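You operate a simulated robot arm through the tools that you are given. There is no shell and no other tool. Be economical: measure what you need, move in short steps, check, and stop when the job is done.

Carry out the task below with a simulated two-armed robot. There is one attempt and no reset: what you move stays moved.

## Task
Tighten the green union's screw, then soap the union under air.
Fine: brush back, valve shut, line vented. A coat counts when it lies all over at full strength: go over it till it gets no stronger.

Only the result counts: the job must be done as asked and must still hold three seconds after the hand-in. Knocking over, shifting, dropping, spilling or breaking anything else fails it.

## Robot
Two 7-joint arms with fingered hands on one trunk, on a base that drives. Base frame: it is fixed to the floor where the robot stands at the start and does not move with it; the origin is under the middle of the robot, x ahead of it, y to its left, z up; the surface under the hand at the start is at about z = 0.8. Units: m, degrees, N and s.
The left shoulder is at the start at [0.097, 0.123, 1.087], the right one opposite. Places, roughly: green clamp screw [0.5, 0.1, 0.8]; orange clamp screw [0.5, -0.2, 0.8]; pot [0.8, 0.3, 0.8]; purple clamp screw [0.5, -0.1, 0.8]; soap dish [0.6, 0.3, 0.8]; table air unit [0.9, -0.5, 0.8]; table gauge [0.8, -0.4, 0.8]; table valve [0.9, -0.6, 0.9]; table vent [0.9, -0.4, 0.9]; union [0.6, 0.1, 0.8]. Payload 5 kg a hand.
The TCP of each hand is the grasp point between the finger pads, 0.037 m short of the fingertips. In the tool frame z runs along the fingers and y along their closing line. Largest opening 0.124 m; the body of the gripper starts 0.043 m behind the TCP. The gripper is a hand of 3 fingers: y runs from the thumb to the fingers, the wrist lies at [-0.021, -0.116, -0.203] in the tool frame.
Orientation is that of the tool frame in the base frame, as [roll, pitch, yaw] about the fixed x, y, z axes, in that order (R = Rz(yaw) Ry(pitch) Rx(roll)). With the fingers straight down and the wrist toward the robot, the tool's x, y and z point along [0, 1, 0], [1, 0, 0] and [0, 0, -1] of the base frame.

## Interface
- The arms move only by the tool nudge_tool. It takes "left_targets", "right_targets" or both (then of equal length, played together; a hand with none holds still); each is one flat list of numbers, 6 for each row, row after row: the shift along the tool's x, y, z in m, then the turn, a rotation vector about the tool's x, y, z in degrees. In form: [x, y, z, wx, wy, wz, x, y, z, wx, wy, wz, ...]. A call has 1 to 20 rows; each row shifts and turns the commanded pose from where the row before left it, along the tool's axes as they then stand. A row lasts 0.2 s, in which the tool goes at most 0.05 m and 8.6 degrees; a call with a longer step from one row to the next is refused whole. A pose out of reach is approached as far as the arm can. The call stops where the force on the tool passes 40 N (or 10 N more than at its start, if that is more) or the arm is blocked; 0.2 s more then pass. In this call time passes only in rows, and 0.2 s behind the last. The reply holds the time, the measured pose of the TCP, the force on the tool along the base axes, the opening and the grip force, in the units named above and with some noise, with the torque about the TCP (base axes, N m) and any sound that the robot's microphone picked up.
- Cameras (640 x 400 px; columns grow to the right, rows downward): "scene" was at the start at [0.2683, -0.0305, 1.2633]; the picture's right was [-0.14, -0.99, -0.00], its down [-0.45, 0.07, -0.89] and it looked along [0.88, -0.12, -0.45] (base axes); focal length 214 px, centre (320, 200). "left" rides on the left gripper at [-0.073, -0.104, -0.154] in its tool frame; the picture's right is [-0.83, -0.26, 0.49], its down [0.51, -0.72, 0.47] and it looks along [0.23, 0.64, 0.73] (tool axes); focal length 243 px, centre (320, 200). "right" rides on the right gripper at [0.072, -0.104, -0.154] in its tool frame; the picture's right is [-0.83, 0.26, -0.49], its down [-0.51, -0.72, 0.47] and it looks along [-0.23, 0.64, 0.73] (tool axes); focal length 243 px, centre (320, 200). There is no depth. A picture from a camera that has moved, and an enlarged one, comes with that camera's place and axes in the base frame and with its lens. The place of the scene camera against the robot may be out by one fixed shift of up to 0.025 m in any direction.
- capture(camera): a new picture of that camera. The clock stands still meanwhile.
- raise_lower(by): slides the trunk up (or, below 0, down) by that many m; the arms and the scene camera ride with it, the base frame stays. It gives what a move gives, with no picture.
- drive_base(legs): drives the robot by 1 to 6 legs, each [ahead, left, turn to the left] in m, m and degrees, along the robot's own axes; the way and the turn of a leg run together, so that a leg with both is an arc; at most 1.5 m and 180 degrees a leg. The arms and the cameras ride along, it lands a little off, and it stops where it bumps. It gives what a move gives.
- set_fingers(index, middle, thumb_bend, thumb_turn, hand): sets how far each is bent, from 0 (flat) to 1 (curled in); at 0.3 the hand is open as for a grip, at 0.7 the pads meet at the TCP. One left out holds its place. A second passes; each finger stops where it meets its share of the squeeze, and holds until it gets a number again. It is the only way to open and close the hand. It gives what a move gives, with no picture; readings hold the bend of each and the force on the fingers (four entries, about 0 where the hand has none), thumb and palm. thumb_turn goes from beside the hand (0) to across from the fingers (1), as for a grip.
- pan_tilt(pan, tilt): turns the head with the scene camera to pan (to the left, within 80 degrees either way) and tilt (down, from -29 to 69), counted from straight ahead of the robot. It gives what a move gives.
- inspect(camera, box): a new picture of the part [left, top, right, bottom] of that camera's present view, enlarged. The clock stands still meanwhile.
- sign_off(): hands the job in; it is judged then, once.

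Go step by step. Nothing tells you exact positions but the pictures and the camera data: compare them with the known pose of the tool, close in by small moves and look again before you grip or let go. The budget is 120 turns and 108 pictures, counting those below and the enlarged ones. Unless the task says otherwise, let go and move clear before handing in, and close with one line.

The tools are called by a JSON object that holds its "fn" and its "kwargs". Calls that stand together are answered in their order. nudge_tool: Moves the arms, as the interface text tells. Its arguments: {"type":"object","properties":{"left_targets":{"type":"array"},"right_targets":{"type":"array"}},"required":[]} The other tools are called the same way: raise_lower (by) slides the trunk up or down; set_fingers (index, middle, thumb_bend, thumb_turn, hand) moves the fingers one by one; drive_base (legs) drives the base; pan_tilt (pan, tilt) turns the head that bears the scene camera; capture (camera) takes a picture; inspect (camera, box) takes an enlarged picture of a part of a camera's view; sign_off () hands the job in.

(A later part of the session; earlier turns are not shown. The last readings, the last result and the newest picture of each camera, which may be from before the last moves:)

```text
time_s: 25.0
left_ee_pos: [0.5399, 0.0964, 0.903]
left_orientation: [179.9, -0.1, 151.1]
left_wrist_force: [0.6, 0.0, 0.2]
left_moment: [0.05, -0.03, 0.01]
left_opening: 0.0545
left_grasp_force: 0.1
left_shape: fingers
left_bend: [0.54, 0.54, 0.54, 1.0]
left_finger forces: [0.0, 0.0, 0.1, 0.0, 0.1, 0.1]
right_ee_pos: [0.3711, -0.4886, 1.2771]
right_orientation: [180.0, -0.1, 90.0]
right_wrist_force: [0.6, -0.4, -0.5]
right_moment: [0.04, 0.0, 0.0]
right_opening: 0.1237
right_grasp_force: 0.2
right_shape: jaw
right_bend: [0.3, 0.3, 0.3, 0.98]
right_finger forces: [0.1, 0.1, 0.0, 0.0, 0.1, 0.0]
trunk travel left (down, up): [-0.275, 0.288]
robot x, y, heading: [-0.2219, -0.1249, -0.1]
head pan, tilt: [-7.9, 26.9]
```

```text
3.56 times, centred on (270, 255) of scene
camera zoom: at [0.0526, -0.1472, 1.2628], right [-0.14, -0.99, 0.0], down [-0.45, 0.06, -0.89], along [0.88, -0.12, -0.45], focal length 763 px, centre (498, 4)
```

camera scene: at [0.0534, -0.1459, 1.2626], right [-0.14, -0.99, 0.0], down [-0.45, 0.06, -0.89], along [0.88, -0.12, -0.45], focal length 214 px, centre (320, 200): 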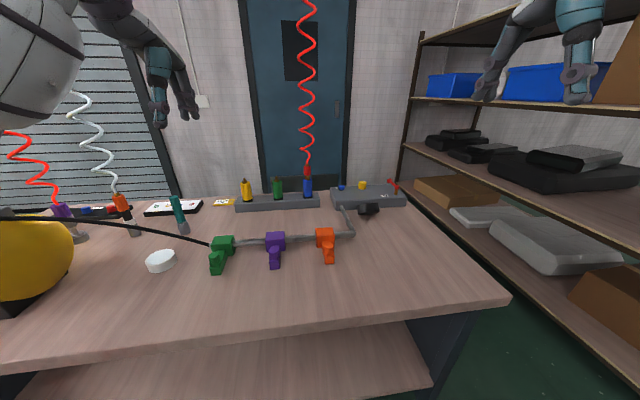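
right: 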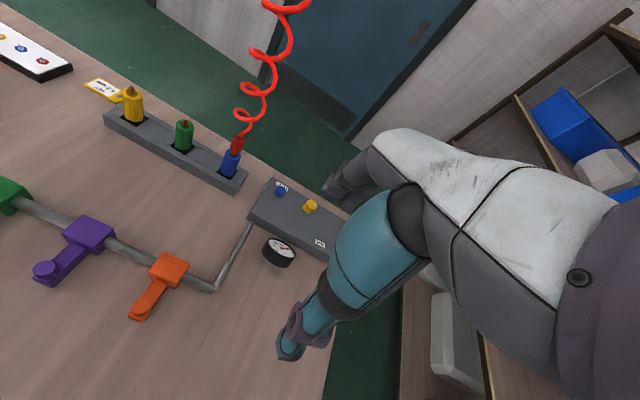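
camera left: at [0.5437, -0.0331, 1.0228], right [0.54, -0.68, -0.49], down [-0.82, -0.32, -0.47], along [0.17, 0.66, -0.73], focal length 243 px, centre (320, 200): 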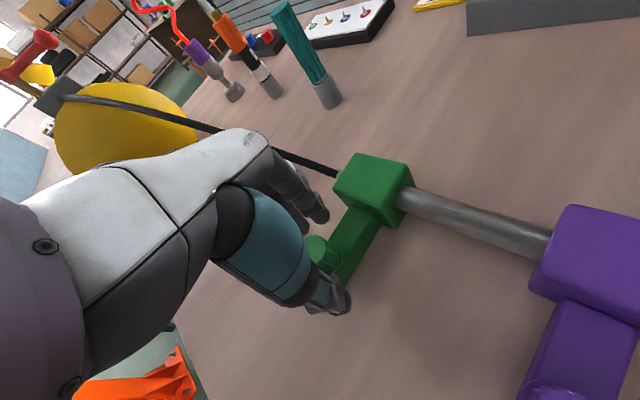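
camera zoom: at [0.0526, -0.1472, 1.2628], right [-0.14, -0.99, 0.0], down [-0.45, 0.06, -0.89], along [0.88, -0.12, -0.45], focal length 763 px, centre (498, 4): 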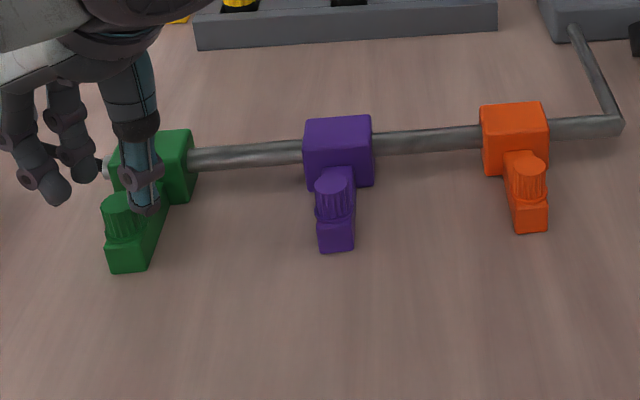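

{"fn": "nudge_tool", "kwargs": {"left_targets": [0, 0, 0.02, 0, 0, 0, 0, 0, 0.01, 0, 0, 0]}}

{"fn": "set_fingers", "kwargs": {"hand": "left", "index": 0.8, "middle": 0.8, "thumb_bend": 0.8}}

{"fn": "nudge_tool", "kwargs": {"left_targets": [0, 0, 0, 0, 0, 6, 0, 0, 0, 0, 0, 6, 0, 0, 0, 0, 0, 6, 0, 0, 0, 0, 0, 6, 0, 0, 0, 0, 0, 6, 0, 0, 0, 0, 0, 6, 0, 0, 0, 0, 0, 6, 0, 0, 0, 0, 0, 6, 0, 0, 0, 0, 0, 6]}}

{"fn": "inspect", "kwargs": {"camera": "left", "box": [270, 140, 430, 340]}}

```text
time_s: 25.6
left_ee_pos: [0.5396, 0.0956, 0.874]
left_orientation: [180.0, 0.0, 151.0]
left_wrist_force: [-0.3, 0.0, -0.9]
left_moment: [0.01, 0.0, -0.02]
left_opening: 0.0545
left_grasp_force: 0.1
left_shape: fingers
left_bend: [0.54, 0.54, 0.54, 1.0]
left_finger forces: [0.1, 0.0, 0.0, 0.1, 0.0, 0.0]
right_ee_pos: [0.3711, -0.4877, 1.2769]
right_orientation: [180.0, -0.1, 90.0]
right_wrist_force: [0.3, 0.8, -0.4]
right_moment: [-0.03, 0.02, 0.03]
right_opening: 0.1238
right_grasp_force: 0.0
right_shape: jaw
right_bend: [0.3, 0.3, 0.3, 0.98]
right_finger forces: [0.0, 0.0, 0.0, 0.0, 0.1, 0.1]
trunk travel left (down, up): [-0.275, 0.288]
robot x, y, heading: [-0.2165, -0.1213, 0.2]
head pan, tilt: [-7.9, 26.9]
```

```text
time_s: 26.6
left_ee_pos: [0.5404, 0.0955, 0.8739]
left_orientation: [180.0, -0.1, 151.0]
left_wrist_force: [-10.9, -0.2, -11.3]
left_moment: [-0.01, 0.26, -0.01]
left_opening: 0.0261
left_grasp_force: 21.7
left_shape: fingers
left_bend: [0.64, 0.72, 0.64, 1.0]
left_finger forces: [10.1, 11.8, 0.1, 0.0, 22.4, 0.0]
right_ee_pos: [0.3707, -0.486, 1.278]
right_orientation: [-180.0, 0.0, 90.1]
right_wrist_force: [-0.7, -0.5, -0.7]
right_moment: [-0.04, -0.01, 0.0]
right_opening: 0.1239
right_grasp_force: 0.1
right_shape: jaw
right_bend: [0.3, 0.3, 0.3, 0.98]
right_finger forces: [0.0, 0.0, 0.1, 0.0, 0.0, 0.1]
trunk travel left (down, up): [-0.275, 0.288]
robot x, y, heading: [-0.215, -0.1183, -0.1]
head pan, tilt: [-7.9, 26.9]
```

```text
time_s: 28.6
left_ee_pos: [0.5408, 0.0969, 0.8721]
left_orientation: [179.9, 0.1, 97.0]
left_wrist_force: [-0.6, 3.8, -5.1]
left_moment: [0.09, -0.05, 0.18]
left_opening: 0.0261
left_grasp_force: 21.0
left_shape: fingers
left_bend: [0.62, 0.72, 0.65, 1.0]
left_finger forces: [11.9, 9.5, 0.0, 0.0, 20.2, 0.0]
right_ee_pos: [0.3706, -0.4871, 1.2784]
right_orientation: [-180.0, 0.0, 89.9]
right_wrist_force: [0.7, -0.2, 0.0]
right_moment: [-0.02, 0.0, 0.04]
right_opening: 0.1236
right_grasp_force: 0.0
right_shape: jaw
right_bend: [0.3, 0.3, 0.3, 0.98]
right_finger forces: [0.0, 0.1, 0.0, 0.0, 0.0, 0.0]
trunk travel left (down, up): [-0.275, 0.288]
robot x, y, heading: [-0.2212, -0.1222, -0.1]
head pan, tilt: [-7.9, 26.9]
```

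```text
2.00 times, centred on (350, 240) of left
camera zoom: at [0.4454, 0.0123, 1.0257], right [-0.16, -0.86, -0.49], down [-0.78, 0.42, -0.47], along [0.61, 0.31, -0.73], focal length 485 px, centre (260, 120)
```

zoom: 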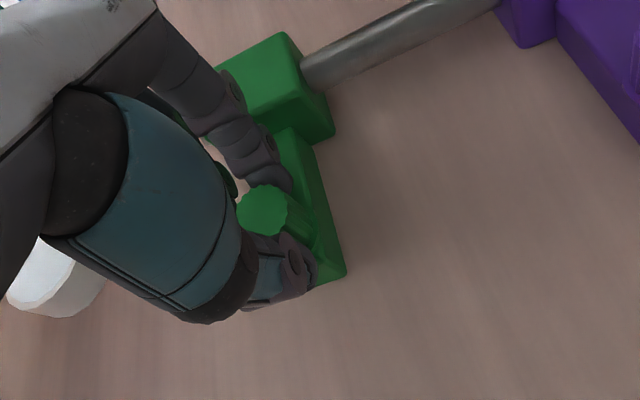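

The torque is now rising (0.18 N m). I'll set a stronger grip and keep turning.

{"fn": "set_fingers", "kwargs": {"hand": "left", "index": 0.95, "middle": 0.95, "thumb_bend": 0.95}}

{"fn": "nudge_tool", "kwargs": {"left_targets": [0, 0, 0, 0, 0, 6, 0, 0, 0, 0, 0, 6, 0, 0, 0, 0, 0, 6, 0, 0, 0, 0, 0, 6]}}

```text
time_s: 29.6
left_ee_pos: [0.5411, 0.097, 0.8709]
left_orientation: [-179.9, 0.0, 97.0]
left_wrist_force: [-0.7, 7.5, -12.3]
left_moment: [0.16, -0.12, 0.06]
left_opening: 0.026
left_grasp_force: 23.7
left_shape: fingers
left_bend: [0.62, 0.74, 0.65, 1.0]
left_finger forces: [11.5, 13.3, 0.1, 0.1, 23.0, 0.0]
right_ee_pos: [0.3723, -0.4868, 1.2777]
right_orientation: [-180.0, 0.1, 89.9]
right_wrist_force: [-0.1, -0.6, 0.8]
right_moment: [-0.02, 0.0, 0.01]
right_opening: 0.1239
right_grasp_force: 0.0
right_shape: jaw
right_bend: [0.3, 0.3, 0.3, 0.98]
right_finger forces: [0.1, 0.0, 0.1, 0.0, 0.0, 0.0]
trunk travel left (down, up): [-0.275, 0.288]
robot x, y, heading: [-0.2207, -0.1211, 0.1]
head pan, tilt: [-7.9, 26.9]
```

```text
time_s: 30.6
left_ee_pos: [0.5426, 0.0961, 0.8709]
left_orientation: [-179.9, 0.1, 73.0]
left_wrist_force: [2.7, 9.7, -17.1]
left_moment: [0.14, -0.13, 0.17]
left_opening: 0.0256
left_grasp_force: 25.4
left_shape: fingers
left_bend: [0.6, 0.74, 0.66, 0.98]
left_finger forces: [12.4, 18.1, 0.1, 0.0, 19.0, 0.0]
right_ee_pos: [0.3731, -0.4861, 1.279]
right_orientation: [179.9, 0.0, 90.0]
right_wrist_force: [0.2, -0.5, -0.7]
right_moment: [0.01, -0.02, -0.01]
right_opening: 0.1236
right_grasp_force: 0.1
right_shape: jaw
right_bend: [0.3, 0.3, 0.3, 0.98]
right_finger forces: [0.0, 0.0, 0.1, 0.2, 0.0, 0.0]
trunk travel left (down, up): [-0.275, 0.288]
robot x, y, heading: [-0.2176, -0.1226, 0.1]
head pan, tilt: [-7.9, 26.9]
```

{"fn": "inspect", "kwargs": {"camera": "left", "box": [300, 210, 370, 290]}}

{"fn": "nudge_tool", "kwargs": {"left_targets": [0, 0, 0, 0, 0, 5, 0, 0, 0, 0, 0, 5]}}

{"fn": "inspect", "kwargs": {"camera": "left", "box": [300, 210, 370, 290]}}

```text
5.00 times, centred on (335, 250) of left
camera zoom: at [0.4199, 0.0583, 1.0247], right [-0.49, -0.72, -0.49], down [-0.54, 0.7, -0.47], along [0.68, 0.03, -0.73], focal length 1213 px, centre (245, -50)
```

zoom: 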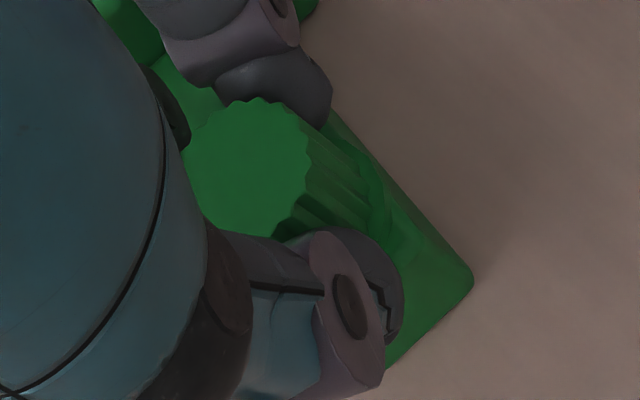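

```text
time_s: 31.2
left_ee_pos: [0.5424, 0.098, 0.8704]
left_orientation: [180.0, 0.1, 63.0]
left_wrist_force: [3.2, 11.2, -16.7]
left_moment: [0.09, -0.13, 0.28]
left_opening: 0.0245
left_grasp_force: 27.8
left_shape: fingers
left_bend: [0.6, 0.74, 0.67, 0.97]
left_finger forces: [13.3, 22.2, 0.1, 0.1, 20.4, 0.0]
right_ee_pos: [0.372, -0.4855, 1.278]
right_orientation: [180.0, 0.1, 90.0]
right_wrist_force: [-0.6, -0.9, 0.5]
right_moment: [0.01, 0.01, -0.03]
right_opening: 0.1234
right_grasp_force: 0.1
right_shape: jaw
right_bend: [0.3, 0.3, 0.3, 0.98]
right_finger forces: [0.0, 0.1, 0.0, 0.0, 0.1, 0.1]
trunk travel left (down, up): [-0.275, 0.288]
robot x, y, heading: [-0.2198, -0.124, -0.1]
head pan, tilt: [-7.9, 26.9]
```

```text
5.00 times, centred on (335, 250) of left
camera zoom: at [0.4154, 0.0799, 1.0244], right [-0.61, -0.62, -0.49], down [-0.41, 0.78, -0.47], along [0.68, -0.09, -0.73], focal length 1213 px, centre (245, -50)
```

zoom: 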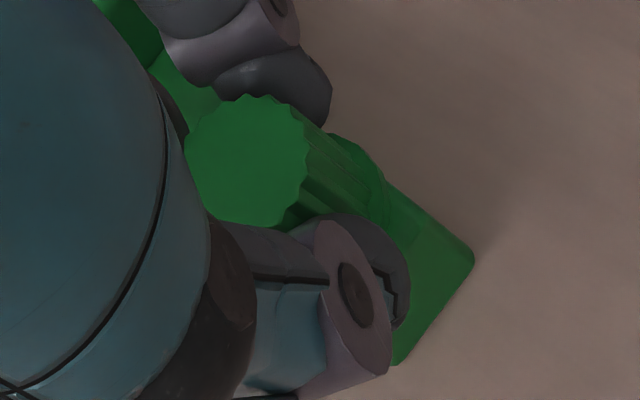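

{"fn": "nudge_tool", "kwargs": {"left_targets": [0, 0, 0, 0, 0, 5, 0, 0, 0, 0, 0, 5, 0, 0, 0, 0, 0, 5]}}

{"fn": "nudge_tool", "kwargs": {"left_targets": [0, 0, 0, 0, 0, 5, 0, 0, 0, 0, 0, 5, 0, 0, 0, 0, 0, 5]}}

{"fn": "inspect", "kwargs": {"camera": "left", "box": [300, 210, 370, 290]}}

```text
time_s: 32.0
left_ee_pos: [0.542, 0.0981, 0.8703]
left_orientation: [179.9, 0.2, 48.0]
left_wrist_force: [7.1, 10.3, -17.5]
left_moment: [0.0, -0.25, 0.35]
left_opening: 0.024
left_grasp_force: 30.2
left_shape: fingers
left_bend: [0.59, 0.74, 0.68, 0.96]
left_finger forces: [15.4, 23.5, 0.0, 0.1, 22.2, 0.0]
right_ee_pos: [0.3729, -0.4857, 1.2771]
right_orientation: [-179.9, 0.1, 90.1]
right_wrist_force: [0.2, -0.2, 1.1]
right_moment: [0.02, 0.0, 0.01]
right_opening: 0.1237
right_grasp_force: 0.1
right_shape: jaw
right_bend: [0.3, 0.3, 0.3, 0.98]
right_finger forces: [0.0, 0.0, 0.0, 0.0, 0.0, 0.1]
trunk travel left (down, up): [-0.275, 0.288]
robot x, y, heading: [-0.2148, -0.1229, -0.2]
head pan, tilt: [-7.9, 26.9]
```

```text
time_s: 32.8
left_ee_pos: [0.5427, 0.097, 0.8696]
left_orientation: [180.0, 0.2, 32.9]
left_wrist_force: [10.3, 9.4, -24.3]
left_moment: [-0.13, -0.08, 0.52]
left_opening: 0.0219
left_grasp_force: 35.9
left_shape: fingers
left_bend: [0.59, 0.74, 0.69, 0.95]
left_finger forces: [14.7, 32.5, 0.0, 0.0, 24.9, 0.0]
right_ee_pos: [0.3751, -0.4865, 1.2768]
right_orientation: [-179.9, 0.1, 90.0]
right_wrist_force: [0.5, -0.1, 0.1]
right_moment: [0.01, 0.03, 0.02]
right_opening: 0.1236
right_grasp_force: 0.2
right_shape: jaw
right_bend: [0.3, 0.3, 0.3, 0.98]
right_finger forces: [0.1, 0.1, 0.0, 0.0, 0.0, 0.0]
trunk travel left (down, up): [-0.275, 0.288]
robot x, y, heading: [-0.2143, -0.1198, -0.0]
head pan, tilt: [-7.9, 26.9]
```

```text
5.00 times, centred on (335, 250) of left
camera zoom: at [0.4249, 0.1452, 1.0236], right [-0.84, -0.23, -0.49], down [0.03, 0.88, -0.47], along [0.54, -0.41, -0.73], focal length 1213 px, centre (245, -50)
```

zoom: 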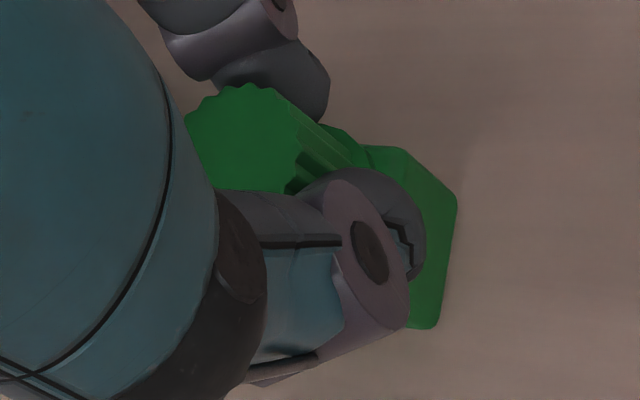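

Torque is climbing (0.52 N m), so the screw is tightening. I'll go on in small steps.

{"fn": "nudge_tool", "kwargs": {"left_targets": [0, 0, 0, 0, 0, 5, 0, 0, 0, 0, 0, 5, 0, 0, 0, 0, 0, 5]}}

{"fn": "inspect", "kwargs": {"camera": "left", "box": [300, 210, 370, 290]}}

```text
time_s: 33.6
left_ee_pos: [0.5444, 0.0975, 0.8697]
left_orientation: [180.0, 0.1, 18.1]
left_wrist_force: [16.1, 8.5, -25.3]
left_moment: [-0.19, -0.17, 0.66]
left_opening: 0.021
left_grasp_force: 41.0
left_shape: fingers
left_bend: [0.58, 0.74, 0.71, 0.94]
left_finger forces: [15.5, 39.3, 0.0, 0.1, 27.7, 0.0]
right_ee_pos: [0.376, -0.4864, 1.2761]
right_orientation: [-179.8, 0.1, 90.0]
right_wrist_force: [1.0, -0.1, -0.1]
right_moment: [-0.01, 0.0, 0.02]
right_opening: 0.1238
right_grasp_force: 0.0
right_shape: jaw
right_bend: [0.3, 0.3, 0.3, 0.98]
right_finger forces: [0.0, 0.0, 0.1, 0.1, 0.0, 0.0]
trunk travel left (down, up): [-0.275, 0.288]
robot x, y, heading: [-0.2152, -0.119, 0.2]
head pan, tilt: [-7.9, 26.9]
```

```text
5.00 times, centred on (335, 250) of left
camera zoom: at [0.4423, 0.1736, 1.0231], right [-0.87, -0.01, -0.49], down [0.26, 0.84, -0.47], along [0.42, -0.54, -0.73], focal length 1213 px, centre (245, -50)
```

zoom: 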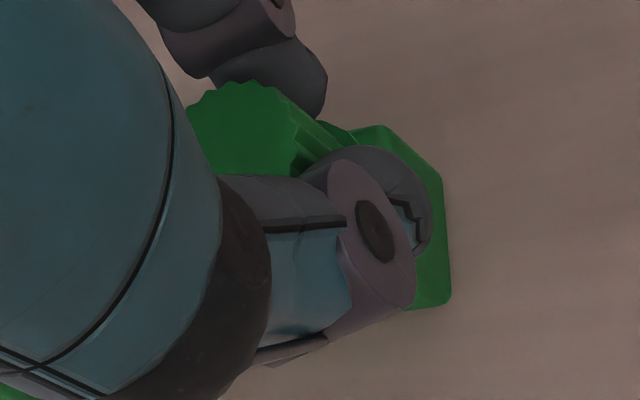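

I'll release, rotate back, regrip and continue, and see whether the screw has come to its stop.

{"fn": "set_fingers", "kwargs": {"hand": "left", "index": 0.54, "middle": 0.54, "thumb_bend": 0.54, "thumb_turn": 1.0}}

{"fn": "nudge_tool", "kwargs": {"left_targets": [0, 0, -0.03, 0, 0, 0, 0, 0, 0, 0, 0, -8.5, 0, 0, 0, 0, 0, -8.5, 0, 0, 0, 0, 0, -8.5, 0, 0, 0, 0, 0, -8.5, 0, 0, 0, 0, 0, -8.5, 0, 0, 0, 0, 0, -8.5, 0, 0, 0, 0, 0, -8.5, 0, 0, 0, 0, 0, -8.5, 0, 0, 0, 0, 0, -8.5, 0, 0, 0, 0, 0, -8.5, 0, 0, 0, 0, 0, -8.5, 0, 0, 0, 0, 0, -8.5, 0, 0, 0, 0, 0, -8.5, 0, 0, 0, 0, 0, -8.5, 0, 0, 0, 0, 0, -8.5, 0, 0, 0, 0, 0, -6]}}

{"fn": "nudge_tool", "kwargs": {"left_targets": [0, 0, 0.02, 0, 0, 0, 0, 0, 0.012, 0, 0, 0]}}

{"fn": "inspect", "kwargs": {"camera": "left", "box": [270, 140, 430, 340]}}

```text
time_s: 34.7
left_ee_pos: [0.5412, 0.0944, 0.8747]
left_orientation: [179.9, -0.3, 18.2]
left_wrist_force: [-1.0, 0.4, -0.6]
left_moment: [0.01, 0.0, 0.0]
left_opening: 0.0547
left_grasp_force: 0.0
left_shape: fingers
left_bend: [0.54, 0.54, 0.54, 1.0]
left_finger forces: [0.1, 0.0, 0.0, 0.1, 0.0, 0.1]
right_ee_pos: [0.3702, -0.4869, 1.277]
right_orientation: [179.8, 0.0, 90.0]
right_wrist_force: [-0.2, 0.1, -0.2]
right_moment: [0.01, -0.02, 0.02]
right_opening: 0.1236
right_grasp_force: 0.1
right_shape: jaw
right_bend: [0.3, 0.3, 0.3, 0.98]
right_finger forces: [0.0, 0.1, 0.1, 0.0, 0.0, 0.0]
trunk travel left (down, up): [-0.275, 0.288]
robot x, y, heading: [-0.2152, -0.1226, -0.0]
head pan, tilt: [-7.9, 26.9]
stopped (left hand): the force on the tool passed its limit at 43 N (the readings are from after the stop); the commanded pose is now the measured one
```

```text
time_s: 38.3
left_ee_pos: [0.5406, 0.0967, 0.9042]
left_orientation: [179.8, 0.2, 151.8]
left_wrist_force: [0.6, 0.2, 0.6]
left_moment: [0.01, -0.03, -0.02]
left_opening: 0.0545
left_grasp_force: 0.1
left_shape: fingers
left_bend: [0.54, 0.54, 0.54, 1.0]
left_finger forces: [0.0, 0.0, 0.0, 0.0, 0.0, 0.0]
right_ee_pos: [0.3721, -0.4878, 1.2783]
right_orientation: [179.9, 0.0, 90.0]
right_wrist_force: [-0.6, 0.1, 0.9]
right_moment: [0.0, -0.02, 0.02]
right_opening: 0.1239
right_grasp_force: 0.0
right_shape: jaw
right_bend: [0.3, 0.3, 0.3, 0.98]
right_finger forces: [0.0, 0.1, 0.0, 0.1, 0.0, 0.1]
trunk travel left (down, up): [-0.275, 0.288]
robot x, y, heading: [-0.2194, -0.1185, -0.2]
head pan, tilt: [-7.9, 26.9]
```

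```text
time_s: 38.9
left_ee_pos: [0.5425, 0.0967, 0.8732]
left_orientation: [179.8, 0.2, 151.6]
left_wrist_force: [0.0, 0.1, 0.0]
left_moment: [0.01, 0.0, -0.02]
left_opening: 0.0545
left_grasp_force: 0.0
left_shape: fingers
left_bend: [0.54, 0.54, 0.54, 1.0]
left_finger forces: [0.1, 0.0, 0.1, 0.0, 0.0, 0.0]
right_ee_pos: [0.3708, -0.4868, 1.2785]
right_orientation: [180.0, 0.1, 90.0]
right_wrist_force: [-1.1, 0.1, -0.2]
right_moment: [-0.01, 0.02, 0.0]
right_opening: 0.1236
right_grasp_force: 0.0
right_shape: jaw
right_bend: [0.3, 0.3, 0.3, 0.98]
right_finger forces: [0.1, 0.0, 0.1, 0.1, 0.0, 0.1]
trunk travel left (down, up): [-0.275, 0.288]
robot x, y, heading: [-0.2171, -0.1208, 0.0]
head pan, tilt: [-7.9, 26.9]
```

```text
2.00 times, centred on (350, 240) of left
camera zoom: at [0.5549, -0.0295, 1.0264], right [0.61, -0.63, -0.49], down [-0.79, -0.39, -0.47], along [0.1, 0.67, -0.73], focal length 485 px, centre (260, 120)
```

zoom: 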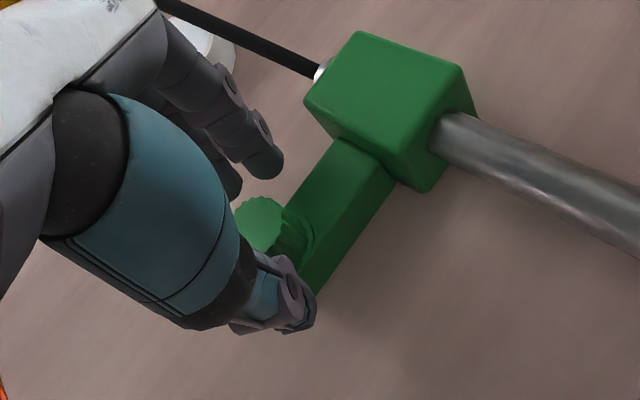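

{"fn": "nudge_tool", "kwargs": {"left_targets": [0.002, 0, 0.001, 0, 0, 0]}}

{"fn": "set_fingers", "kwargs": {"hand": "left", "index": 0.95, "middle": 0.95, "thumb_bend": 0.95}}

{"fn": "nudge_tool", "kwargs": {"left_targets": [0, 0, 0, 0, 0, 5, 0, 0, 0, 0, 0, 5, 0, 0, 0, 0, 0, 5]}}

{"fn": "nudge_tool", "kwargs": {"left_targets": [0, 0, 0, 0, 0, 5, 0, 0, 0, 0, 0, 5, 0, 0, 0, 0, 0, 5]}}

```text
time_s: 39.3
left_ee_pos: [0.5402, 0.0973, 0.8732]
left_orientation: [179.9, 0.2, 151.6]
left_wrist_force: [-0.2, -1.2, -1.2]
left_moment: [0.0, 0.0, 0.01]
left_opening: 0.0545
left_grasp_force: 0.1
left_shape: fingers
left_bend: [0.54, 0.54, 0.54, 1.0]
left_finger forces: [0.0, 0.0, 0.0, 0.0, 0.0, 0.0]
right_ee_pos: [0.3714, -0.4872, 1.2773]
right_orientation: [-180.0, 0.0, 90.0]
right_wrist_force: [-0.8, 0.4, -0.4]
right_moment: [0.03, 0.02, -0.02]
right_opening: 0.1239
right_grasp_force: 0.0
right_shape: jaw
right_bend: [0.3, 0.3, 0.3, 0.98]
right_finger forces: [0.0, 0.0, 0.0, 0.1, 0.1, 0.1]
trunk travel left (down, up): [-0.275, 0.288]
robot x, y, heading: [-0.2141, -0.1243, 0.0]
head pan, tilt: [-7.9, 26.9]
```

```text
time_s: 40.3
left_ee_pos: [0.5401, 0.0993, 0.8706]
left_orientation: [-179.9, 0.0, 151.6]
left_wrist_force: [-16.0, 3.4, -22.5]
left_moment: [0.31, 0.29, -0.09]
left_opening: 0.0261
left_grasp_force: 24.6
left_shape: fingers
left_bend: [0.71, 0.73, 0.63, 1.0]
left_finger forces: [10.7, 17.6, 0.0, 0.0, 20.9, 0.0]
right_ee_pos: [0.3713, -0.4858, 1.2783]
right_orientation: [-180.0, 0.1, 90.0]
right_wrist_force: [-0.1, 0.4, 0.5]
right_moment: [-0.03, -0.03, -0.02]
right_opening: 0.1238
right_grasp_force: 0.0
right_shape: jaw
right_bend: [0.3, 0.3, 0.3, 0.98]
right_finger forces: [0.0, 0.0, 0.1, 0.1, 0.0, 0.0]
trunk travel left (down, up): [-0.275, 0.288]
robot x, y, heading: [-0.2179, -0.1232, -0.0]
head pan, tilt: [-7.9, 26.9]
```

```text
time_s: 41.1
left_ee_pos: [0.5405, 0.0986, 0.8698]
left_orientation: [179.9, 0.2, 136.6]
left_wrist_force: [-17.6, 9.9, -21.4]
left_moment: [0.31, 0.22, 0.17]
left_opening: 0.0261
left_grasp_force: 25.6
left_shape: fingers
left_bend: [0.71, 0.74, 0.63, 1.0]
left_finger forces: [12.2, 17.8, 0.1, 0.1, 20.8, 0.0]
right_ee_pos: [0.3717, -0.4857, 1.2775]
right_orientation: [180.0, 0.1, 90.1]
right_wrist_force: [0.4, 0.8, 0.3]
right_moment: [-0.01, 0.03, -0.02]
right_opening: 0.1238
right_grasp_force: 0.0
right_shape: jaw
right_bend: [0.3, 0.3, 0.3, 0.98]
right_finger forces: [0.0, 0.0, 0.0, 0.0, 0.1, 0.0]
trunk travel left (down, up): [-0.275, 0.288]
robot x, y, heading: [-0.2182, -0.1208, 0.1]
head pan, tilt: [-7.9, 26.9]
```

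```text
time_s: 41.9
left_ee_pos: [0.5412, 0.0998, 0.8702]
left_orientation: [179.9, 0.3, 121.6]
left_wrist_force: [-9.9, 9.2, -22.5]
left_moment: [0.24, 0.01, 0.19]
left_opening: 0.0253
left_grasp_force: 25.9
left_shape: fingers
left_bend: [0.71, 0.74, 0.64, 0.98]
left_finger forces: [12.6, 18.6, 0.0, 0.0, 20.3, 0.0]
right_ee_pos: [0.3734, -0.4849, 1.277]
right_orientation: [180.0, 0.1, 90.0]
right_wrist_force: [0.3, 0.4, -0.2]
right_moment: [0.01, 0.03, -0.04]
right_opening: 0.1235
right_grasp_force: 0.1
right_shape: jaw
right_bend: [0.3, 0.3, 0.3, 0.98]
right_finger forces: [0.0, 0.0, 0.1, 0.0, 0.0, 0.0]
trunk travel left (down, up): [-0.275, 0.288]
robot x, y, heading: [-0.2179, -0.12, 0.2]
head pan, tilt: [-7.9, 26.9]
```

I want to see whether the knob really turns, so I'll compare its flutes from the scene camera before and after a small step.

{"fn": "inspect", "kwargs": {"camera": "scene", "box": [208, 246, 240, 270]}}

{"fn": "nudge_tool", "kwargs": {"left_targets": [0, 0, 0, 0, 0, 4, 0, 0, 0, 0, 0, 4]}}

{"fn": "inspect", "kwargs": {"camera": "scene", "box": [208, 246, 240, 270]}}

```text
16.00 times, centred on (224, 258) of scene
camera zoom: at [0.0541, -0.1443, 1.2625], right [-0.14, -0.99, 0.0], down [-0.45, 0.06, -0.89], along [0.88, -0.12, -0.45], focal length 3432 px, centre (1856, -728)
```

zoom: 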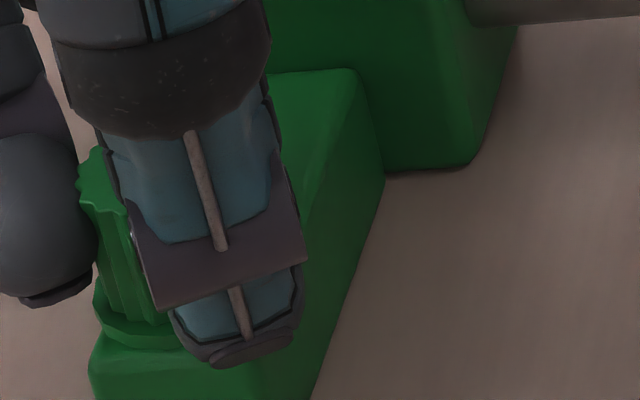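

```text
time_s: 42.5
left_ee_pos: [0.5415, 0.0999, 0.8702]
left_orientation: [179.9, 0.2, 113.6]
left_wrist_force: [-5.9, 10.0, -20.8]
left_moment: [0.26, -0.15, 0.31]
left_opening: 0.0251
left_grasp_force: 26.3
left_shape: fingers
left_bend: [0.71, 0.74, 0.65, 0.97]
left_finger forces: [14.8, 16.8, 0.0, 0.0, 20.8, 0.1]
right_ee_pos: [0.3713, -0.4871, 1.2773]
right_orientation: [180.0, 0.2, 89.9]
right_wrist_force: [-0.4, 0.0, 0.9]
right_moment: [-0.01, -0.02, -0.02]
right_opening: 0.1237
right_grasp_force: 0.1
right_shape: jaw
right_bend: [0.3, 0.3, 0.3, 0.98]
right_finger forces: [0.0, 0.0, 0.0, 0.0, 0.1, 0.0]
trunk travel left (down, up): [-0.275, 0.288]
robot x, y, heading: [-0.2197, -0.1242, -0.1]
head pan, tilt: [-7.9, 26.9]
```

```text
16.00 times, centred on (224, 258) of scene
camera zoom: at [0.0543, -0.1445, 1.2625], right [-0.14, -0.99, 0.0], down [-0.45, 0.06, -0.89], along [0.88, -0.12, -0.45], focal length 3432 px, centre (1856, -728)
```

zoom: 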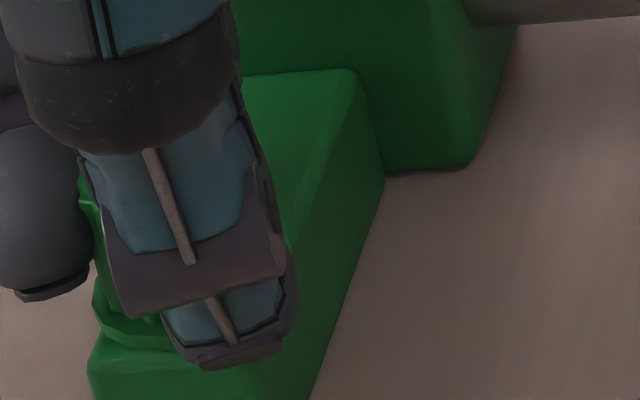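

{"fn": "nudge_tool", "kwargs": {"left_targets": [0, 0, 0, 0, 0, 6, 0, 0, 0, 0, 0, 6, 0, 0, 0, 0, 0, 6, 0, 0, 0, 0, 0, 6]}}

{"fn": "nudge_tool", "kwargs": {"left_targets": [0, 0, 0, 0, 0, 6, 0, 0, 0, 0, 0, 6, 0, 0, 0, 0, 0, 6, 0, 0, 0, 0, 0, 6]}}

{"fn": "nudge_tool", "kwargs": {"left_targets": [0, 0, 0, 0, 0, 6, 0, 0, 0, 0, 0, 6, 0, 0, 0, 0, 0, 6, 0, 0, 0, 0, 0, 6]}}

{"fn": "inspect", "kwargs": {"camera": "left", "box": [300, 210, 370, 290]}}

```text
time_s: 43.5
left_ee_pos: [0.5413, 0.0986, 0.8708]
left_orientation: [179.7, 0.1, 89.5]
left_wrist_force: [-2.7, 5.3, -17.5]
left_moment: [-0.08, -0.11, 0.34]
left_opening: 0.0244
left_grasp_force: 25.2
left_shape: fingers
left_bend: [0.71, 0.74, 0.67, 0.96]
left_finger forces: [15.1, 16.7, 0.0, 0.1, 20.3, 0.1]
right_ee_pos: [0.3725, -0.4857, 1.2779]
right_orientation: [180.0, 0.1, 90.1]
right_wrist_force: [-0.2, 0.7, 0.1]
right_moment: [-0.02, 0.02, -0.04]
right_opening: 0.1236
right_grasp_force: 0.1
right_shape: jaw
right_bend: [0.3, 0.3, 0.3, 0.98]
right_finger forces: [0.0, 0.0, 0.0, 0.1, 0.0, 0.0]
trunk travel left (down, up): [-0.275, 0.288]
robot x, y, heading: [-0.2187, -0.1234, 0.2]
head pan, tilt: [-7.9, 26.9]
```

```text
time_s: 44.5
left_ee_pos: [0.5422, 0.0967, 0.8702]
left_orientation: [179.8, -0.1, 65.7]
left_wrist_force: [4.1, 2.8, -13.8]
left_moment: [-0.29, -0.39, 0.58]
left_opening: 0.0228
left_grasp_force: 34.3
left_shape: fingers
left_bend: [0.71, 0.75, 0.68, 0.95]
left_finger forces: [22.3, 21.9, 0.0, 0.0, 23.6, 0.0]
right_ee_pos: [0.3732, -0.4874, 1.2762]
right_orientation: [-179.9, 0.0, 90.0]
right_wrist_force: [-0.9, -0.6, -0.5]
right_moment: [-0.01, 0.02, 0.01]
right_opening: 0.1236
right_grasp_force: 0.0
right_shape: jaw
right_bend: [0.3, 0.3, 0.3, 0.98]
right_finger forces: [0.0, 0.0, 0.1, 0.0, 0.0, 0.0]
trunk travel left (down, up): [-0.275, 0.288]
robot x, y, heading: [-0.2169, -0.1236, -0.0]
head pan, tilt: [-7.9, 26.9]
```

```text
time_s: 45.5
left_ee_pos: [0.5413, 0.0991, 0.8708]
left_orientation: [179.9, -0.2, 41.6]
left_wrist_force: [16.9, 6.5, -6.2]
left_moment: [-0.23, -0.29, 0.51]
left_opening: 0.0213
left_grasp_force: 35.6
left_shape: fingers
left_bend: [0.57, 0.75, 0.71, 0.94]
left_finger forces: [17.6, 33.4, 0.0, 0.0, 20.7, 0.1]
right_ee_pos: [0.3727, -0.4875, 1.2774]
right_orientation: [-179.9, 0.1, 89.9]
right_wrist_force: [0.4, 1.1, 0.5]
right_moment: [0.01, -0.01, 0.03]
right_opening: 0.1237
right_grasp_force: 0.1
right_shape: jaw
right_bend: [0.3, 0.3, 0.3, 0.98]
right_finger forces: [0.1, 0.1, 0.0, 0.1, 0.0, 0.0]
trunk travel left (down, up): [-0.275, 0.288]
robot x, y, heading: [-0.2179, -0.1235, -0.1]
head pan, tilt: [-7.9, 26.9]
```

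```text
5.00 times, centred on (335, 250) of left
camera zoom: at [0.4169, 0.1281, 1.0229], right [-0.79, -0.36, -0.49], down [-0.1, 0.88, -0.47], along [0.6, -0.33, -0.73], focal length 1213 px, centre (245, -50)
```

zoom: 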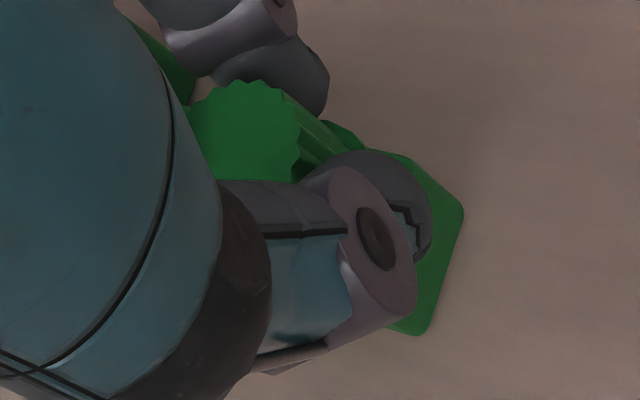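

The index finger slipped at about 0.6 N m. I'll release, lift away and record the flute pattern to test whether the next stroke still moves the knob.

{"fn": "set_fingers", "kwargs": {"hand": "left", "index": 0.54, "middle": 0.54, "thumb_bend": 0.54, "thumb_turn": 1.0}}

{"fn": "nudge_tool", "kwargs": {"left_targets": [0, 0, -0.03, 0, 0, 0, 0, 0, 0, 0, 0, -8.5, 0, 0, 0, 0, 0, -8.5, 0, 0, 0, 0, 0, -8.5, 0, 0, 0, 0, 0, -8.5, 0, 0, 0, 0, 0, -8.5, 0, 0, 0, 0, 0, -8.5, 0, 0, 0, 0, 0, -8.5, 0, 0, 0, 0, 0, -8.5, 0, 0, 0, 0, 0, -8.5, 0, 0, 0, 0, 0, -8.5, 0, 0, 0, 0, 0, -8.5, 0, 0, 0, 0, 0, -8.5, 0, 0, 0, 0, 0, -8.5]}}

{"fn": "inspect", "kwargs": {"camera": "scene", "box": [204, 240, 244, 270]}}

{"fn": "inspect", "kwargs": {"camera": "left", "box": [300, 210, 370, 290]}}

```text
time_s: 46.5
left_ee_pos: [0.5388, 0.0993, 0.8712]
left_orientation: [179.8, -0.2, 41.7]
left_wrist_force: [7.5, 21.9, 6.6]
left_moment: [0.51, -0.26, 0.21]
left_opening: 0.0545
left_grasp_force: 9.8
left_shape: fingers
left_bend: [0.54, 0.72, 0.54, 1.0]
left_finger forces: [0.0, 20.2, 0.1, 0.1, 0.0, 0.0]
right_ee_pos: [0.372, -0.4842, 1.2776]
right_orientation: [179.9, 0.1, 90.1]
right_wrist_force: [-0.1, -0.3, 0.3]
right_moment: [0.02, 0.01, 0.03]
right_opening: 0.1236
right_grasp_force: 0.0
right_shape: jaw
right_bend: [0.3, 0.3, 0.3, 0.98]
right_finger forces: [0.0, 0.0, 0.0, 0.0, 0.0, 0.1]
trunk travel left (down, up): [-0.275, 0.288]
robot x, y, heading: [-0.2198, -0.125, 0.0]
head pan, tilt: [-7.9, 26.9]
```

```text
time_s: 49.5
left_ee_pos: [0.5399, 0.0985, 0.9012]
left_orientation: [179.9, 0.2, 152.4]
left_wrist_force: [-0.2, 0.5, -0.4]
left_moment: [0.05, -0.02, -0.01]
left_opening: 0.0546
left_grasp_force: 0.1
left_shape: fingers
left_bend: [0.54, 0.54, 0.54, 1.0]
left_finger forces: [0.0, 0.0, 0.1, 0.0, 0.1, 0.1]
right_ee_pos: [0.3705, -0.4874, 1.2781]
right_orientation: [179.9, 0.0, 90.0]
right_wrist_force: [-0.3, -0.2, 0.1]
right_moment: [-0.01, 0.0, 0.02]
right_opening: 0.1238
right_grasp_force: 0.1
right_shape: jaw
right_bend: [0.3, 0.3, 0.3, 0.98]
right_finger forces: [0.0, 0.0, 0.1, 0.1, 0.0, 0.1]
trunk travel left (down, up): [-0.275, 0.288]
robot x, y, heading: [-0.2146, -0.1164, 0.1]
head pan, tilt: [-7.9, 26.9]
```

```text
13.33 times, centred on (224, 255) of scene
camera zoom: at [0.0529, -0.1471, 1.2628], right [-0.14, -0.99, 0.0], down [-0.45, 0.06, -0.89], along [0.88, -0.12, -0.45], focal length 2860 px, centre (1600, -533)
```

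zoom: 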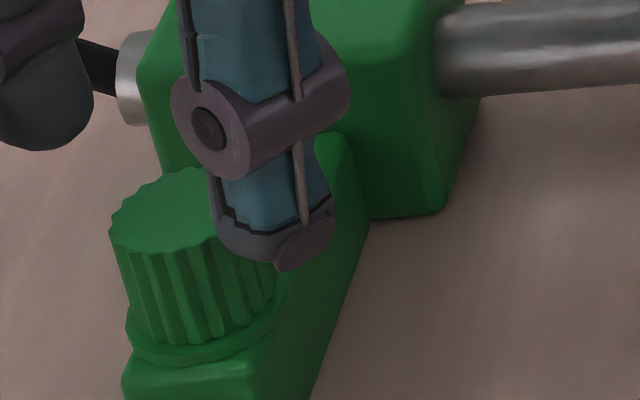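

```text
5.00 times, centred on (335, 250) of left
camera zoom: at [0.5538, -0.0287, 1.0546], right [0.61, -0.62, -0.49], down [-0.78, -0.4, -0.47], along [0.1, 0.68, -0.73], focal length 1213 px, centre (245, -50)
```

zoom: 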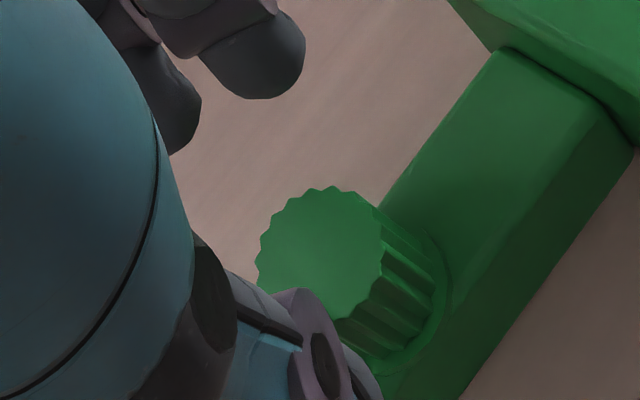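

{"fn": "nudge_tool", "kwargs": {"left_targets": [0, -0.001, 0.02, 0, 0, 0, 0, 0, 0.012, 0, 0, 0]}}

{"fn": "set_fingers", "kwargs": {"hand": "left", "index": 1.0, "middle": 1.0, "thumb_bend": 1.0}}

{"fn": "inspect", "kwargs": {"camera": "scene", "box": [204, 240, 244, 270]}}

{"fn": "nudge_tool", "kwargs": {"left_targets": [0, 0, 0, 0, 0, 6, 0, 0, 0, 0, 0, 6, 0, 0, 0, 0, 0, 6, 0, 0, 0, 0, 0, 6, 0, 0, 0, 0, 0, 6, 0, 0, 0, 0, 0, 6, 0, 0, 0, 0, 0, 6, 0, 0, 0, 0, 0, 6, 0, 0, 0, 0, 0, 6, 0, 0, 0, 0, 0, 6]}}

{"fn": "inspect", "kwargs": {"camera": "left", "box": [300, 210, 370, 290]}}

```text
time_s: 50.1
left_ee_pos: [0.5395, 0.097, 0.8696]
left_orientation: [179.9, 0.2, 152.1]
left_wrist_force: [0.6, -0.8, 0.3]
left_moment: [-0.02, 0.0, -0.02]
left_opening: 0.0547
left_grasp_force: 0.0
left_shape: fingers
left_bend: [0.54, 0.54, 0.54, 1.0]
left_finger forces: [0.0, 0.0, 0.0, 0.0, 0.0, 0.0]
right_ee_pos: [0.3704, -0.4869, 1.2774]
right_orientation: [-180.0, 0.0, 90.0]
right_wrist_force: [-0.4, -0.8, 0.2]
right_moment: [-0.05, -0.04, 0.02]
right_opening: 0.1239
right_grasp_force: 0.0
right_shape: jaw
right_bend: [0.3, 0.3, 0.3, 0.98]
right_finger forces: [0.0, 0.1, 0.0, 0.1, 0.0, 0.0]
trunk travel left (down, up): [-0.275, 0.288]
robot x, y, heading: [-0.2193, -0.1187, -0.1]
head pan, tilt: [-7.9, 26.9]
```

```text
time_s: 51.1
left_ee_pos: [0.5385, 0.0985, 0.8676]
left_orientation: [180.0, 0.0, 152.2]
left_wrist_force: [-20.8, 7.3, -18.3]
left_moment: [0.4, 0.38, 0.11]
left_opening: 0.0272
left_grasp_force: 24.9
left_shape: fingers
left_bend: [0.64, 0.75, 0.63, 1.0]
left_finger forces: [13.7, 15.9, 0.0, 0.1, 20.8, 0.0]
right_ee_pos: [0.371, -0.4857, 1.278]
right_orientation: [179.9, 0.1, 90.0]
right_wrist_force: [-0.3, 0.3, -0.2]
right_moment: [-0.01, 0.01, 0.01]
right_opening: 0.1236
right_grasp_force: 0.0
right_shape: jaw
right_bend: [0.3, 0.3, 0.3, 0.98]
right_finger forces: [0.0, 0.0, 0.0, 0.0, 0.0, 0.0]
trunk travel left (down, up): [-0.275, 0.288]
robot x, y, heading: [-0.2208, -0.1232, 0.0]
head pan, tilt: [-7.9, 26.9]
```

```text
13.33 times, centred on (224, 255) of scene
camera zoom: at [0.0525, -0.1447, 1.2628], right [-0.14, -0.99, 0.0], down [-0.45, 0.06, -0.89], along [0.88, -0.12, -0.45], focal length 2860 px, centre (1600, -533)
```

zoom: 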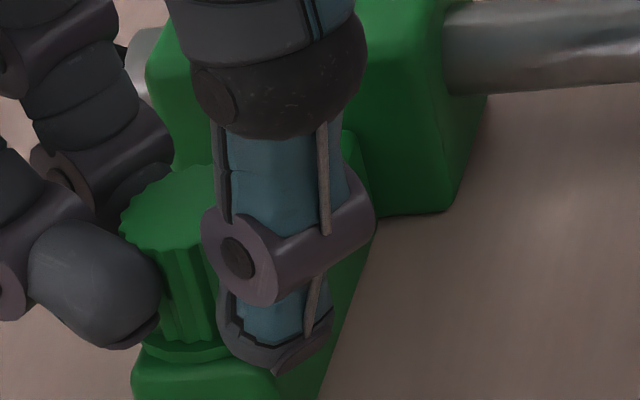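

```text
time_s: 52.5
left_ee_pos: [0.5351, 0.1054, 0.8703]
left_orientation: [179.9, -0.2, 118.9]
left_wrist_force: [-16.5, 18.6, 0.6]
left_moment: [1.02, 0.37, 0.84]
left_opening: 0.0291
left_grasp_force: 25.7
left_shape: fingers
left_bend: [0.6, 0.77, 0.65, 0.99]
left_finger forces: [33.8, 0.0, 0.0, 0.1, 17.7, 0.0]
right_ee_pos: [0.3705, -0.4819, 1.2789]
right_orientation: [179.9, 0.0, 90.3]
right_wrist_force: [0.4, -0.4, 0.1]
right_moment: [0.04, 0.03, -0.04]
right_opening: 0.1236
right_grasp_force: 0.1
right_shape: jaw
right_bend: [0.3, 0.3, 0.3, 0.98]
right_finger forces: [0.1, 0.0, 0.0, 0.0, 0.0, 0.0]
trunk travel left (down, up): [-0.275, 0.288]
robot x, y, heading: [-0.2143, -0.1243, 0.1]
head pan, tilt: [-7.9, 26.9]
stopped in row 6 (left hand): the force on the tool passed its limit at 42 N (the readings are from after the stop); the commanded pose is now the measured one
```

```text
5.00 times, centred on (335, 250) of left
camera zoom: at [0.4791, -0.01, 1.0224], right [0.17, -0.85, -0.5], down [-0.88, 0.1, -0.47], along [0.45, 0.52, -0.73], focal length 1213 px, centre (245, -50)
```

zoom: 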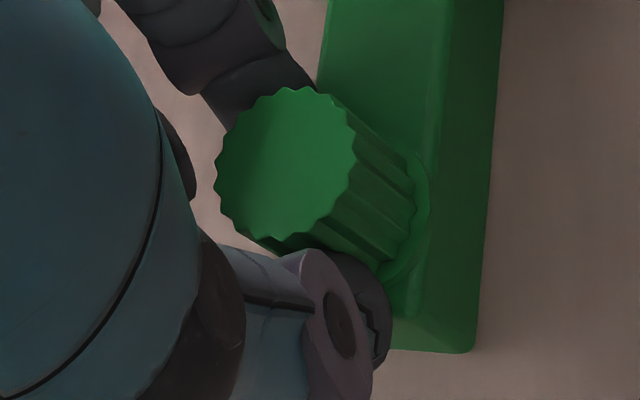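

{"fn": "set_fingers", "kwargs": {"hand": "left", "index": 0.54, "middle": 0.54, "thumb_bend": 0.54, "thumb_turn": 1.0}}

{"fn": "nudge_tool", "kwargs": {"left_targets": [0, 0, -0.03, 0, 0, 0, 0, 0, 0, 0, 0, -8.4, 0, 0, 0, 0, 0, -8.4, 0, 0, 0, 0, 0, -8.4, 0, 0, 0, 0, 0, -8.4]}}

{"fn": "inspect", "kwargs": {"camera": "scene", "box": [204, 240, 244, 270]}}

{"fn": "inspect", "kwargs": {"camera": "left", "box": [300, 210, 370, 290]}}

```text
time_s: 53.5
left_ee_pos: [0.5384, 0.1001, 0.8696]
left_orientation: [179.8, -0.2, 118.5]
left_wrist_force: [-0.3, -0.2, 1.3]
left_moment: [-0.02, -0.07, -0.03]
left_opening: 0.055
left_grasp_force: 0.6
left_shape: fingers
left_bend: [0.54, 0.54, 0.54, 1.0]
left_finger forces: [1.3, 0.0, 0.0, 0.0, 0.0, 0.1]
right_ee_pos: [0.3719, -0.4858, 1.2776]
right_orientation: [179.9, 0.0, 90.2]
right_wrist_force: [0.8, 0.9, -0.5]
right_moment: [-0.02, 0.0, -0.01]
right_opening: 0.1237
right_grasp_force: 0.0
right_shape: jaw
right_bend: [0.3, 0.3, 0.3, 0.98]
right_finger forces: [0.1, 0.1, 0.0, 0.0, 0.0, 0.0]
trunk travel left (down, up): [-0.275, 0.288]
robot x, y, heading: [-0.217, -0.1177, 0.2]
head pan, tilt: [-7.9, 26.9]
```

```text
time_s: 54.7
left_ee_pos: [0.5393, 0.0998, 0.9006]
left_orientation: [179.8, 0.0, 152.3]
left_wrist_force: [0.5, -0.4, 0.2]
left_moment: [0.0, 0.02, -0.03]
left_opening: 0.0549
left_grasp_force: 0.1
left_shape: fingers
left_bend: [0.54, 0.54, 0.54, 1.0]
left_finger forces: [0.1, 0.0, 0.0, 0.0, 0.0, 0.0]
right_ee_pos: [0.3714, -0.4877, 1.2783]
right_orientation: [180.0, 0.0, 90.2]
right_wrist_force: [0.4, 0.2, 0.5]
right_moment: [0.01, -0.01, 0.0]
right_opening: 0.1239
right_grasp_force: 0.1
right_shape: jaw
right_bend: [0.3, 0.3, 0.3, 0.98]
right_finger forces: [0.0, 0.0, 0.1, 0.1, 0.1, 0.0]
trunk travel left (down, up): [-0.275, 0.288]
robot x, y, heading: [-0.2179, -0.1215, -0.0]
head pan, tilt: [-7.9, 26.9]
```

```text
13.33 times, centred on (224, 255) of scene
camera zoom: at [0.0528, -0.1463, 1.2628], right [-0.14, -0.99, 0.0], down [-0.45, 0.06, -0.89], along [0.88, -0.12, -0.45], focal length 2860 px, centre (1600, -533)
```

zoom: 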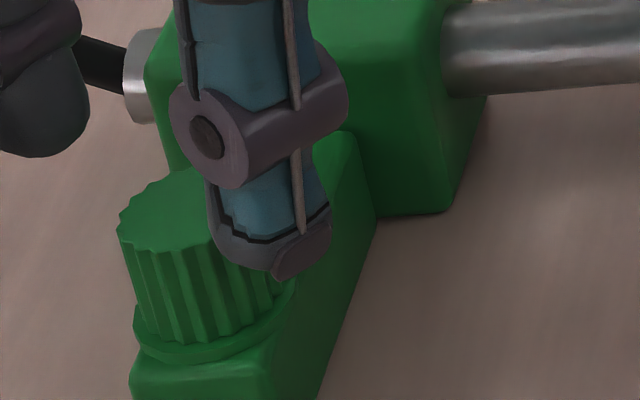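

```text
5.00 times, centred on (335, 250) of left
camera zoom: at [0.5531, -0.0276, 1.0526], right [0.61, -0.62, -0.49], down [-0.78, -0.4, -0.47], along [0.09, 0.68, -0.73], focal length 1213 px, centre (245, -50)
```

zoom: 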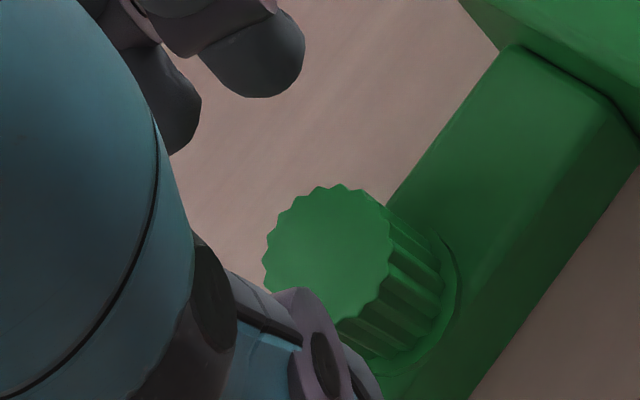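

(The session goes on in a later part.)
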